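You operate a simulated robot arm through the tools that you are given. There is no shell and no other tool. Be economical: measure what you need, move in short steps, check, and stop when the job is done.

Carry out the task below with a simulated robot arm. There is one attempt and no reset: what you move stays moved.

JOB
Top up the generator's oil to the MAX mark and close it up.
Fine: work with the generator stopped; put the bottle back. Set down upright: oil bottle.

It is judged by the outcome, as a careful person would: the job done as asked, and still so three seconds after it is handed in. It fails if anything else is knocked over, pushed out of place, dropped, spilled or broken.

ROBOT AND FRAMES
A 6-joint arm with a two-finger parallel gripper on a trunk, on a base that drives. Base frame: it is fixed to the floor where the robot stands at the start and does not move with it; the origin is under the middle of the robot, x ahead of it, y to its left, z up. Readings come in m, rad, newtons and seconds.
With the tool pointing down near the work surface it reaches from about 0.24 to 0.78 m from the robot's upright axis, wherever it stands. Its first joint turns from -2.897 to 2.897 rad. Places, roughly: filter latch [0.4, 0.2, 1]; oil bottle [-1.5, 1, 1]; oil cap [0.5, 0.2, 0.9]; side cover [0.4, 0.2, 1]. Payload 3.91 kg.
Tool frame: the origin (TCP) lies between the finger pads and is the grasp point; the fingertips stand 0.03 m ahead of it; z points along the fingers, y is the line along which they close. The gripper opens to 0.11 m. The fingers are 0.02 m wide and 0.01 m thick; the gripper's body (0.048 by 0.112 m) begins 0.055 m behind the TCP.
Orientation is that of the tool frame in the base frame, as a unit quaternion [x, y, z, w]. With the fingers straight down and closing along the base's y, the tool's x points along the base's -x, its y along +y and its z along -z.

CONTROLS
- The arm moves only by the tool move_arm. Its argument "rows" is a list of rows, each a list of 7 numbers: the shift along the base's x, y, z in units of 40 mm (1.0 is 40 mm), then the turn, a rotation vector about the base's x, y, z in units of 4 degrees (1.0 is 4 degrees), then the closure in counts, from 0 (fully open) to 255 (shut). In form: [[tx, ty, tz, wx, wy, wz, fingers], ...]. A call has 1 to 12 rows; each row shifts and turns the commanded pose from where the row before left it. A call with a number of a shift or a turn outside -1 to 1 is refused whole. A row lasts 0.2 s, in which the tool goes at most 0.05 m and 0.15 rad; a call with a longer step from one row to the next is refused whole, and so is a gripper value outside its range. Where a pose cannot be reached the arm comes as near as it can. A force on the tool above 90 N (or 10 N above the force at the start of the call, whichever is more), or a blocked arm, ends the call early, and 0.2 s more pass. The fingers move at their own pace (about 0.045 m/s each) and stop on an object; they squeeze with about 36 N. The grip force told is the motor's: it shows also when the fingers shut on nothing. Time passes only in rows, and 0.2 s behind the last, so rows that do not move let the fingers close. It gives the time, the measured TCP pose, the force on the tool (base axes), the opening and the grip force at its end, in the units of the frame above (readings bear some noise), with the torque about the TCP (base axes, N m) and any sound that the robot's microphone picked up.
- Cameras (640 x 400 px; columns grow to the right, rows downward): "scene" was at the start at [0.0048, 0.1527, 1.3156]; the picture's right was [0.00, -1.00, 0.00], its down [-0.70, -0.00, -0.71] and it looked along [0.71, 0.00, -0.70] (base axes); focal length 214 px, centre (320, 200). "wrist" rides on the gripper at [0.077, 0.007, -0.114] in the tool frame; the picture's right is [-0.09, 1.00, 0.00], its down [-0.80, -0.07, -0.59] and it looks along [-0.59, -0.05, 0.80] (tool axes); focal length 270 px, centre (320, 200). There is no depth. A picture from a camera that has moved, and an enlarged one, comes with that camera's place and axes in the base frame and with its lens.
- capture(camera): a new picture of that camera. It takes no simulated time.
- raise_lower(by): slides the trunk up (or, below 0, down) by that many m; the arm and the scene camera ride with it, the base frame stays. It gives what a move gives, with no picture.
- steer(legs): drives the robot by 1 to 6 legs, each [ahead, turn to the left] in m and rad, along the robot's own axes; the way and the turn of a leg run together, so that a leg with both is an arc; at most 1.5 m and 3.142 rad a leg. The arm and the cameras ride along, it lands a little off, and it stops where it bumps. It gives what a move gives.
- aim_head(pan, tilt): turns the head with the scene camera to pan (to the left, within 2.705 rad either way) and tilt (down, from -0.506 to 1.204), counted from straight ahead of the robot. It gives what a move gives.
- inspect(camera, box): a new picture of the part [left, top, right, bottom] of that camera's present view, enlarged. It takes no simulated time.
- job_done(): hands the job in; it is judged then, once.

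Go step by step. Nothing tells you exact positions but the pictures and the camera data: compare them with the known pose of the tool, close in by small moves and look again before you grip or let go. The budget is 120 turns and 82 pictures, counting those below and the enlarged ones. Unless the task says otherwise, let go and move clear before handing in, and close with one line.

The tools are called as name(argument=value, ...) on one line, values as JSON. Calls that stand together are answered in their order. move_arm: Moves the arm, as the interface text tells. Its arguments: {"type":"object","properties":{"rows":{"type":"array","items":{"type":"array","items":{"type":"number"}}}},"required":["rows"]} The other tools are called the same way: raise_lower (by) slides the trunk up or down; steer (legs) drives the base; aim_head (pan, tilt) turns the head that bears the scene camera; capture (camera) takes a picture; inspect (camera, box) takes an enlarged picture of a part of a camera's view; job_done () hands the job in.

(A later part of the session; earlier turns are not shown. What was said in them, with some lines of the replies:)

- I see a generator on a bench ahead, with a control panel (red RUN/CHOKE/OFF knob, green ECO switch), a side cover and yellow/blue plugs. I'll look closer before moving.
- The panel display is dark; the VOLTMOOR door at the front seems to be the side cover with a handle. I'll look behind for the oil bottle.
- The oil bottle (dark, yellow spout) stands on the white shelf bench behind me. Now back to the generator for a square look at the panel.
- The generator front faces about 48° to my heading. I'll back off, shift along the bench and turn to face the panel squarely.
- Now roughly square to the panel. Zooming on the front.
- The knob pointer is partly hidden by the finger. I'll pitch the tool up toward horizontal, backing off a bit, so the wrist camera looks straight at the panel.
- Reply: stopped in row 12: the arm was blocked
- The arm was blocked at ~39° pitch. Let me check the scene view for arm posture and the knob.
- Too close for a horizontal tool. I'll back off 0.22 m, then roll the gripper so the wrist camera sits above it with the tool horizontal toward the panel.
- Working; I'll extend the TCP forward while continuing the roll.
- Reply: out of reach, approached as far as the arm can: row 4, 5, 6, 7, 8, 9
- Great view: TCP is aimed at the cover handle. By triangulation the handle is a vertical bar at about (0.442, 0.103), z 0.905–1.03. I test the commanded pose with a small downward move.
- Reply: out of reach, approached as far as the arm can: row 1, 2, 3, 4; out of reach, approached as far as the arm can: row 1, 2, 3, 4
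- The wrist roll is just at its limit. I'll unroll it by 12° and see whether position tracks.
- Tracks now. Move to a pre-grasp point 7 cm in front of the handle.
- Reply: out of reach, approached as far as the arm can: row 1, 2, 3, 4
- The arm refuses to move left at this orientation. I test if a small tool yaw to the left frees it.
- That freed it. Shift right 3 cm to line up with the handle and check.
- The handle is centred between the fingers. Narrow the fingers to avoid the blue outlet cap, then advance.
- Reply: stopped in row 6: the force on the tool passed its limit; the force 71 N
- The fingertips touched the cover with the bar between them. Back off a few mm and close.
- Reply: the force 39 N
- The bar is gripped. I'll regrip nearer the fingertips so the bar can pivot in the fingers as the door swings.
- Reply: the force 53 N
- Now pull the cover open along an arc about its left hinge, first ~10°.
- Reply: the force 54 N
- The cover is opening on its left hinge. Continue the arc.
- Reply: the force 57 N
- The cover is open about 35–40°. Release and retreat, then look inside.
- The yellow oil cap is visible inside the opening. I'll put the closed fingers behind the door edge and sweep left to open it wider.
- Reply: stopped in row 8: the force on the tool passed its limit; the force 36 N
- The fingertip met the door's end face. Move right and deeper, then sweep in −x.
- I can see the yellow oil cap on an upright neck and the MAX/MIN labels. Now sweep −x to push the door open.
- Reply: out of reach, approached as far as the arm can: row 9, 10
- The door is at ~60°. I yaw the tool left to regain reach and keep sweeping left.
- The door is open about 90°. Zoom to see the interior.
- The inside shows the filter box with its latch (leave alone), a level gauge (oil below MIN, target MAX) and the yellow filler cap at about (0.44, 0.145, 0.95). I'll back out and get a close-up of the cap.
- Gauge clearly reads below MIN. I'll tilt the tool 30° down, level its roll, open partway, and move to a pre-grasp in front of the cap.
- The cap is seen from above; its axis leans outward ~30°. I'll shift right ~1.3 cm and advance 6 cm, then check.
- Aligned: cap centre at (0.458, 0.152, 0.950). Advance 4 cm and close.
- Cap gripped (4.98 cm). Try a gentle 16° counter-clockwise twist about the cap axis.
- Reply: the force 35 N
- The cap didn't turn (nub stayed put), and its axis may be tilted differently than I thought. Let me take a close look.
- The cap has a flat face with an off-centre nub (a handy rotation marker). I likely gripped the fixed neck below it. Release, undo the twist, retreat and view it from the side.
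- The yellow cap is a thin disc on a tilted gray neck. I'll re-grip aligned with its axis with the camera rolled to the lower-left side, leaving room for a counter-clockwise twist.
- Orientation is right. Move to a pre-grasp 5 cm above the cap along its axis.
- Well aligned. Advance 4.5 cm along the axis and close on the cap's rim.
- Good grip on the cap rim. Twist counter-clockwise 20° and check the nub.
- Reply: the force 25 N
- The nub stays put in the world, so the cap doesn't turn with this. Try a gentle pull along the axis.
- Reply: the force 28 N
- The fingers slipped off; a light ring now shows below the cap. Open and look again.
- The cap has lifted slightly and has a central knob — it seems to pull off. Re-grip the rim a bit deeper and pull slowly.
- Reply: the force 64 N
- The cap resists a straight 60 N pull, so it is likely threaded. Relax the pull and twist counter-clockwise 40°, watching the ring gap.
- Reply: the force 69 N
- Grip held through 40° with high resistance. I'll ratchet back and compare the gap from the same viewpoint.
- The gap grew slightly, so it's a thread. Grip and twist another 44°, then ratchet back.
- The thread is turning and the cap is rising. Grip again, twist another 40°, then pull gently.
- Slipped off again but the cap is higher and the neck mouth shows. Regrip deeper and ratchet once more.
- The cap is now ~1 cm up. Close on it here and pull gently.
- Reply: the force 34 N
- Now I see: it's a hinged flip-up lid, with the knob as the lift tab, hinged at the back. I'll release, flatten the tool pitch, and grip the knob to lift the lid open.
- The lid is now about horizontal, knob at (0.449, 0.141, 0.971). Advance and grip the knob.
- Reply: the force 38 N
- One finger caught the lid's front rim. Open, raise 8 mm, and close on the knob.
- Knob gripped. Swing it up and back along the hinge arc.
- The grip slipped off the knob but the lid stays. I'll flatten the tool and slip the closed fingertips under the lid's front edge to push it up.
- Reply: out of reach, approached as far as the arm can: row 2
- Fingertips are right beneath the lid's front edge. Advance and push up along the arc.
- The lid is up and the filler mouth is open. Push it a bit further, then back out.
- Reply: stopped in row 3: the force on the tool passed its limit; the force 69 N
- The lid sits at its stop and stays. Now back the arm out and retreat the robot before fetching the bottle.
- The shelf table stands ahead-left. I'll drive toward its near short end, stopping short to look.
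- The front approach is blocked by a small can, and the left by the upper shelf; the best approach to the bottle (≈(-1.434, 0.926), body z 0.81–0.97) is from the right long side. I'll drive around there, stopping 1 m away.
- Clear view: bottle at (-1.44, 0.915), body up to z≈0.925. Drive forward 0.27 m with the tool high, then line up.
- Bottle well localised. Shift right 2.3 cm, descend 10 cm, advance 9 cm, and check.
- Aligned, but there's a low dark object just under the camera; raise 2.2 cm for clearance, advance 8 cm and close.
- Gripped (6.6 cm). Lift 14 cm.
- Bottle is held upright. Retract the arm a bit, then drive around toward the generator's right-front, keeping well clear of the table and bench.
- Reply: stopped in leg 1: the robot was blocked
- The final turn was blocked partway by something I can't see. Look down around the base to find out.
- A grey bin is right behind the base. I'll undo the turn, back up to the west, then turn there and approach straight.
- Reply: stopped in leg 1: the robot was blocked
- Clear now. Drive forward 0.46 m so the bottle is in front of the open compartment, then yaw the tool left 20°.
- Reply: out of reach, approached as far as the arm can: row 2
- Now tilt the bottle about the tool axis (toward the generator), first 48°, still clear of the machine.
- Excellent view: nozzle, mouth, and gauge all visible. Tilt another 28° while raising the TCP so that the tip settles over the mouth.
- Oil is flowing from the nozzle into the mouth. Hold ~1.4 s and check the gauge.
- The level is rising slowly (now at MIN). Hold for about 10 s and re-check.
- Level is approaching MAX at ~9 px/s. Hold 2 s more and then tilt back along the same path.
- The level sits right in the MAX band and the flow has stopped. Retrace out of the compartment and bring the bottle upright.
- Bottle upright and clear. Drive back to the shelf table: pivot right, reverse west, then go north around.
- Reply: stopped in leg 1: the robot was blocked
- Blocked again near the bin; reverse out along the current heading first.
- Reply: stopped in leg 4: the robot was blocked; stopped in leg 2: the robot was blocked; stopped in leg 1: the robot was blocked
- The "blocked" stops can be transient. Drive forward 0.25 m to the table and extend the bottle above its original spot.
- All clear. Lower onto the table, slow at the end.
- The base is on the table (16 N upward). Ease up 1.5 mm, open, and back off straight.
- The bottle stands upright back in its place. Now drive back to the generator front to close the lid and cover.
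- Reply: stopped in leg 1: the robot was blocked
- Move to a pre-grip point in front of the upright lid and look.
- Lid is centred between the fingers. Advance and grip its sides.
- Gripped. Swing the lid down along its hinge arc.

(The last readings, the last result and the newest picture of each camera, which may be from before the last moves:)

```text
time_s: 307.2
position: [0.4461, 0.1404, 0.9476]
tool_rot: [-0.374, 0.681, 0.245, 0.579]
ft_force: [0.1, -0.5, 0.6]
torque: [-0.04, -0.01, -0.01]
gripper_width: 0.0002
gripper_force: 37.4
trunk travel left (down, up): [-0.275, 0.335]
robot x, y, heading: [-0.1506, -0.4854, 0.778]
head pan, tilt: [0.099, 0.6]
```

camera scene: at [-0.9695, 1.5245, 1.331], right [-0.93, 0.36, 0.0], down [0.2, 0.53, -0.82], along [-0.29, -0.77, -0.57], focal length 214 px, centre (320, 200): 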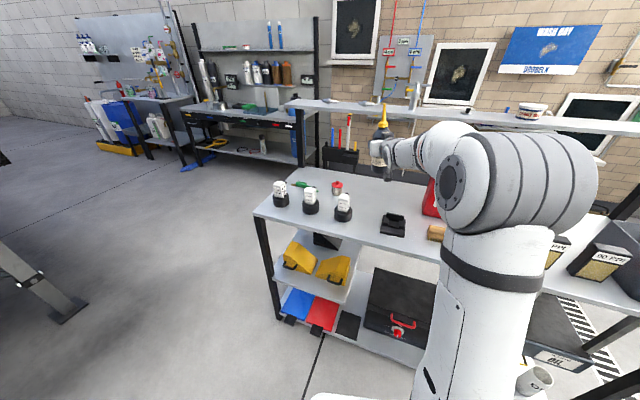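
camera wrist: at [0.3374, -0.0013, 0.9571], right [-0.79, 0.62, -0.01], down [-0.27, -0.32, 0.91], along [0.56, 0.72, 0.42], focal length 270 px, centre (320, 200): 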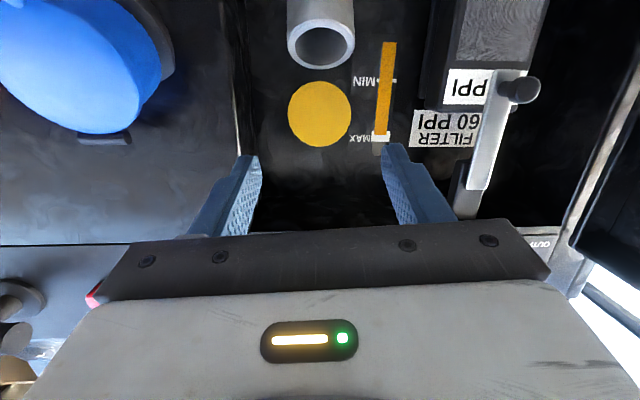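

The pads slipped off partway. Withdraw straight out and look at the lid.

move_arm(rows=[[-0.3, -0.38, 0.1, 0, 0, 0, 255], [-0.3, -0.38, 0.1, 0, 0, 0, 255], [-0.3, -0.38, 0.1, 0, 0, 0, 255], [-0.2, -0.25, 0.1, 0, 0, 0, 255], [0, 0, 0.8, 0, 0, 0, 255], [0, 0, 0.4, 0, 0, 0, 255]])

capture(camera="wrist")

```text
time_s: 308.6
position: [0.4051, 0.0834, 1.0161]
tool_rot: [-0.373, 0.68, 0.246, 0.581]
ft_force: [-0.9, -0.5, 0.6]
torque: [-0.01, -0.02, 0.0]
gripper_width: 0.0001
gripper_force: 37.4
trunk travel left (down, up): [-0.275, 0.335]
robot x, y, heading: [-0.1488, -0.4847, 0.782]
head pan, tilt: [0.099, 0.6]
```

```text
1 pictures are left
camera wrist: at [0.3256, -0.0177, 0.9633], right [-0.79, 0.62, -0.01], down [-0.27, -0.32, 0.91], along [0.56, 0.72, 0.42], focal length 270 px, centre (320, 200)
```

wrist: 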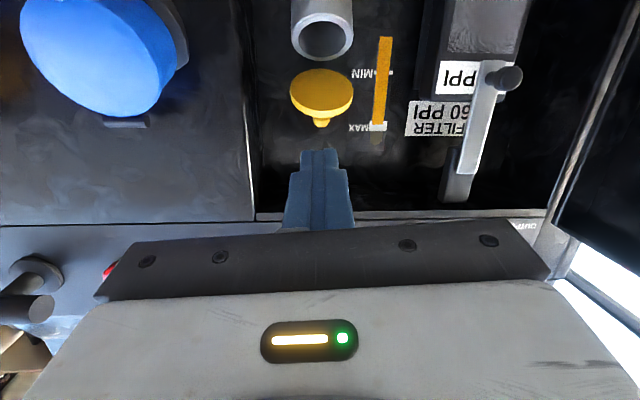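

The lid is about half closed. Bring the closed fingertips above it and press the knob down.

move_arm(rows=[[0, 0, 0.3, 0, 0, 0, 255], [0.41, 0.54, 0, 0, 0, 0, 255], [0.41, 0.54, 0, 0, 0, 0, 255], [0, 0, -0.2, 0, 0, 0, 255], [0, 0, -0.2, 0, 0, 0, 255], [0, 0, -0.2, 0, 0, 0, 255], [0, 0, -0.2, 0, 0, 0, 255], [0, 0, -0.2, 0, 0, 0, 255], [0, 0, -0.2, 0, 0, 0, 255], [0, 0, -0.15, 0, 0, 0, 255]])

```text
time_s: 310.8
position: [0.4303, 0.1184, 0.991]
tool_rot: [-0.369, 0.674, 0.247, 0.59]
ft_force: [-44.3, -49.9, 41.0]
torque: [0.27, -0.8, 0.26]
gripper_width: 0.0
gripper_force: 37.8
trunk travel left (down, up): [-0.275, 0.335]
robot x, y, heading: [-0.1529, -0.4872, 0.778]
head pan, tilt: [0.099, 0.6]
```

The tip caught the lid's outer rim. Back up, go further in above the lid, then press down.

move_arm(rows=[[-0.3, -0.32, 0.3, 0, 0, 0, 255], [0, 0, 0.75, 0, 0, 0, 255], [0, 0, 0.5, 0, 0, 0, 255], [0.36, 0.39, 0, 0, 0, 0, 255], [0.37, 0.39, 0, 0, 0, 0, 255], [0, 0, -0.25, 0, 0, 0, 255], [0, 0, -0.25, 0, 0, 0, 255], [0, 0, -0.25, 0, 0, 0, 255], [0, 0, -0.2, 0, 0, 0, 255], [0, 0, -0.2, 0, 0, 0, 255]])

```text
time_s: 313.0
position: [0.4532, 0.1472, 0.9895]
tool_rot: [-0.372, 0.68, 0.247, 0.582]
ft_force: [0.4, -0.4, -0.1]
torque: [-0.01, -0.03, -0.03]
gripper_width: 0.0
gripper_force: 37.7
trunk travel left (down, up): [-0.275, 0.335]
robot x, y, heading: [-0.153, -0.4838, 0.78]
head pan, tilt: [0.099, 0.6]
```

Lid is going down freely. Shift out over the knob and press to the closed position.

move_arm(rows=[[-0.44, -0.475, 0, 0, 0, 0, 255], [0, 0, -0.15, 0, 0, 0, 255], [0, 0, -0.15, 0, 0, 0, 255], [0, 0, -0.15, 0, 0, 0, 255], [0, 0, -0.1, 0, 0, 0, 255]])

```text
time_s: 314.2
position: [0.4355, 0.1271, 0.9714]
tool_rot: [-0.372, 0.677, 0.247, 0.585]
ft_force: [4.5, 7.1, 17.1]
torque: [0.4, -0.31, -0.18]
gripper_width: 0.0001
gripper_force: 37.7
trunk travel left (down, up): [-0.275, 0.335]
robot x, y, heading: [-0.1568, -0.4813, 0.775]
head pan, tilt: [0.099, 0.6]
```

move_arm(rows=[[0, 0, -0.12, 0, 0, 0, 255], [0, 0, -0.12, 0, 0, 0, 255], [0, 0, -0.12, 0, 0, 0, 255]])

```text
time_s: 315.0
position: [0.4347, 0.1269, 0.9694]
tool_rot: [-0.369, 0.67, 0.251, 0.593]
ft_force: [13.6, 21.6, 54.1]
torque: [1.23, -0.95, -0.03]
gripper_width: 0.0003
gripper_force: 37.7
trunk travel left (down, up): [-0.275, 0.335]
robot x, y, heading: [-0.156, -0.4853, 0.776]
head pan, tilt: [0.099, 0.6]
```

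Hard stop reached at the expected closed position. Retreat and verify the lid.

move_arm(rows=[[0, 0, 0.5, 0, 0, 0, 255], [0, 0, 0.4, 0, 0, 0, 255], [-0.5, -0.54, 0, 0, 0, 0, 255], [-0.6, -0.64, 0, 0, 0, 0, 255], [-0.6, -0.64, 0, 0, 0, 0, 255], [-0.6, -0.64, 0, 0, 0, 0, 255]])

capture(camera="wrist")

```text
time_s: 316.4
position: [0.3444, 0.0286, 0.9892]
tool_rot: [-0.374, 0.68, 0.246, 0.581]
ft_force: [0.1, -0.6, -0.5]
torque: [0.0, -0.01, -0.02]
gripper_width: 0.0001
gripper_force: 38.0
trunk travel left (down, up): [-0.275, 0.335]
robot x, y, heading: [-0.1535, -0.4826, 0.777]
head pan, tilt: [0.099, 0.6]
```

```text
0 pictures are left
camera wrist: at [0.265, -0.0724, 0.9365], right [-0.79, 0.62, -0.01], down [-0.27, -0.32, 0.91], along [0.56, 0.72, 0.42], focal length 270 px, centre (320, 200)
```

wrist: 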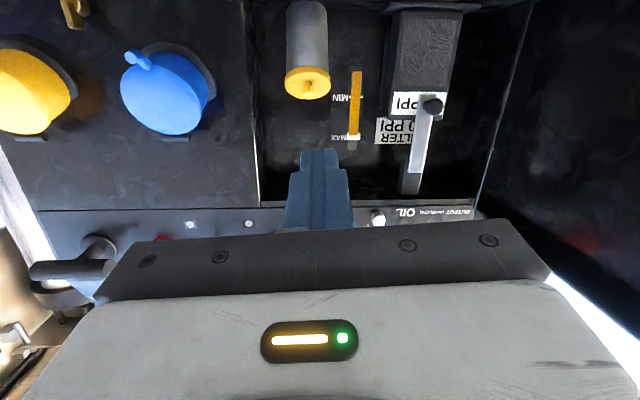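

The lid is flush closed and the gauge reads MAX. No pictures remain, so I'll close the cover by dead reckoning and force: first reposition the robot to the left so the fingers come to the door's outer side.

move_arm(rows=[[-0.65, -0.7, 0, 0, 0, 0, 255], [-0.65, -0.7, 0, 0, 0, 0, 255], [-0.6, -0.65, 0, 0, 0, 0, 255]])

steer(legs=[[-0.38, 0], [0, 0.79]])

```text
time_s: 317.2
position: [0.2694, -0.0512, 0.9857]
tool_rot: [-0.373, 0.681, 0.245, 0.581]
ft_force: [-0.4, 0.9, -0.2]
torque: [0.0, 0.01, 0.0]
gripper_width: 0.0002
gripper_force: 37.8
trunk travel left (down, up): [-0.275, 0.335]
robot x, y, heading: [-0.1563, -0.4831, 0.78]
head pan, tilt: [0.099, 0.6]
```

```text
time_s: 321.6
position: [-0.418, -0.1442, 0.9846]
tool_rot: [0.6, -0.491, -0.445, -0.448]
ft_force: [-0.1, -0.8, -0.1]
torque: [-0.02, 0.0, -0.02]
gripper_width: 0.0
gripper_force: 37.9
trunk travel left (down, up): [-0.275, 0.335]
robot x, y, heading: [-0.4136, -0.7522, 1.544]
head pan, tilt: [0.099, 0.6]
```

steer(legs=[[0.45, 0], [0, -0.65]])

```text
time_s: 326.1
position: [-0.0208, 0.174, 0.9856]
tool_rot: [-0.404, 0.662, 0.272, 0.569]
ft_force: [-0.2, -0.5, 0.6]
torque: [0.01, -0.01, -0.01]
gripper_width: 0.0
gripper_force: 37.8
trunk travel left (down, up): [-0.275, 0.335]
robot x, y, heading: [-0.3999, -0.2985, 0.876]
head pan, tilt: [0.099, 0.6]
```

move_arm(rows=[[0, 0, -0.1, 0, 0, -1, 255], [0, 0, -0.1, 0, 0, -1, 255], [0, 0, -0.1, 0, 0, -1, 255]])

```text
time_s: 326.9
position: [-0.0212, 0.1745, 0.9729]
tool_rot: [-0.332, 0.701, 0.211, 0.595]
ft_force: [-0.5, 0.0, -1.1]
torque: [0.01, 0.02, -0.03]
gripper_width: 0.0
gripper_force: 38.0
trunk travel left (down, up): [-0.275, 0.335]
robot x, y, heading: [-0.4018, -0.2931, 0.878]
head pan, tilt: [0.099, 0.6]
```

Position tracks. Sweep the closed fingers right along the arc to swing the door shut.

move_arm(rows=[[0.86, -0.3, 0, 0, 0, 0, 255], [0.86, -0.3, 0, 0, 0, 0, 255], [0.77, -0.595, 0, 0, 0, 0, 255], [0.77, -0.595, 0, 0, 0, 0, 255], [0.656, -0.418, 0, 0, 0, 0, 255], [0.656, -0.418, 0, 0, 0, 0, 255]])

```text
time_s: 328.2
position: [0.1634, 0.0742, 0.9733]
tool_rot: [-0.333, 0.7, 0.212, 0.594]
ft_force: [0.8, 0.4, 0.0]
torque: [0.01, 0.0, 0.0]
gripper_width: 0.0
gripper_force: 38.0
trunk travel left (down, up): [-0.275, 0.335]
robot x, y, heading: [-0.4009, -0.2952, 0.881]
head pan, tilt: [0.099, 0.6]
```

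move_arm(rows=[[0.85, -0.2, 0, 0, 0, 0, 255], [0.85, -0.2, 0, 0, 0, 0, 255], [0.86, 0.1, 0, 0, 0, 0, 255], [0.86, 0.1, 0, 0, 0, 0, 255], [0.6, 0.26, 0, 0, 0, 0, 255], [0.6, 0.26, 0, 0, 0, 0, 255]])

```text
time_s: 329.6
position: [0.3486, 0.0828, 0.9724]
tool_rot: [-0.333, 0.701, 0.212, 0.595]
ft_force: [-0.5, 0.3, 0.1]
torque: [0.0, 0.02, 0.0]
gripper_width: 0.0
gripper_force: 37.7
trunk travel left (down, up): [-0.275, 0.335]
robot x, y, heading: [-0.3997, -0.2972, 0.873]
head pan, tilt: [0.099, 0.6]
```

move_arm(rows=[[0.17, 0.183, 0, 0, 0, 0, 255], [0.17, 0.183, 0, 0, 0, 0, 255], [0.17, 0.183, 0, 0, 0, 0, 255], [0.17, 0.183, 0, 0, 0, 0, 255], [0.17, 0.183, 0, 0, 0, 0, 255], [0.17, 0.183, 0, 0, 0, 0, 255]])

```text
time_s: 331.1
position: [0.3861, 0.1216, 0.973]
tool_rot: [-0.332, 0.702, 0.21, 0.594]
ft_force: [-45.1, -29.2, -12.8]
torque: [-0.3, 0.0, 0.54]
gripper_width: 0.0001
gripper_force: 37.9
trunk travel left (down, up): [-0.275, 0.335]
robot x, y, heading: [-0.4032, -0.2936, 0.873]
head pan, tilt: [0.099, 0.6]
```

Contact at n = 0.381 m with 54 N — exactly the closed cover's plane measured at the start, so the cover is shut. Back off clear.

move_arm(rows=[[-0.3, -0.32, 0, 0, 0, 0, 255], [-0.6, -0.64, 0, 0, 0, 0, 255], [-0.6, -0.64, 0, 0, 0, 0, 255], [-0.6, -0.64, 0, 0, 0, 0, 255], [-0.6, -0.64, 0, 0, 0, 0, 255], [0, 0, 0, 0, 0, 0, 255]])

steer(legs=[[-0.2, 0]])

```text
time_s: 332.4
position: [0.2829, 0.0104, 0.9767]
tool_rot: [-0.333, 0.701, 0.211, 0.595]
ft_force: [-0.2, -0.5, 0.2]
torque: [-0.01, 0.01, -0.02]
gripper_width: 0.0
gripper_force: 37.7
trunk travel left (down, up): [-0.275, 0.335]
robot x, y, heading: [-0.4026, -0.2948, 0.872]
head pan, tilt: [0.099, 0.6]
```

```text
time_s: 334.1
position: [0.1491, -0.1548, 0.9758]
tool_rot: [-0.33, 0.702, 0.209, 0.596]
ft_force: [-0.5, 0.1, 0.7]
torque: [-0.01, 0.0, 0.0]
gripper_width: 0.0003
gripper_force: 37.4
trunk travel left (down, up): [-0.275, 0.335]
robot x, y, heading: [-0.5381, -0.4596, 0.867]
head pan, tilt: [0.099, 0.6]
```

The oil is in the MAX band, the cap and side cover are closed, the bottle is back upright and the arm is clear. I'm handing the job in.

job_done()

```text
The job is handed in.
```

I topped the generator's oil up to the MAX band with it stopped, closed the oil cap and side cover, and set the bottle back upright in its place; I confirmed the cover only by touch, as I had no pictures left, and the base was stopped short several times while driving, once with a grey bin right behind it.
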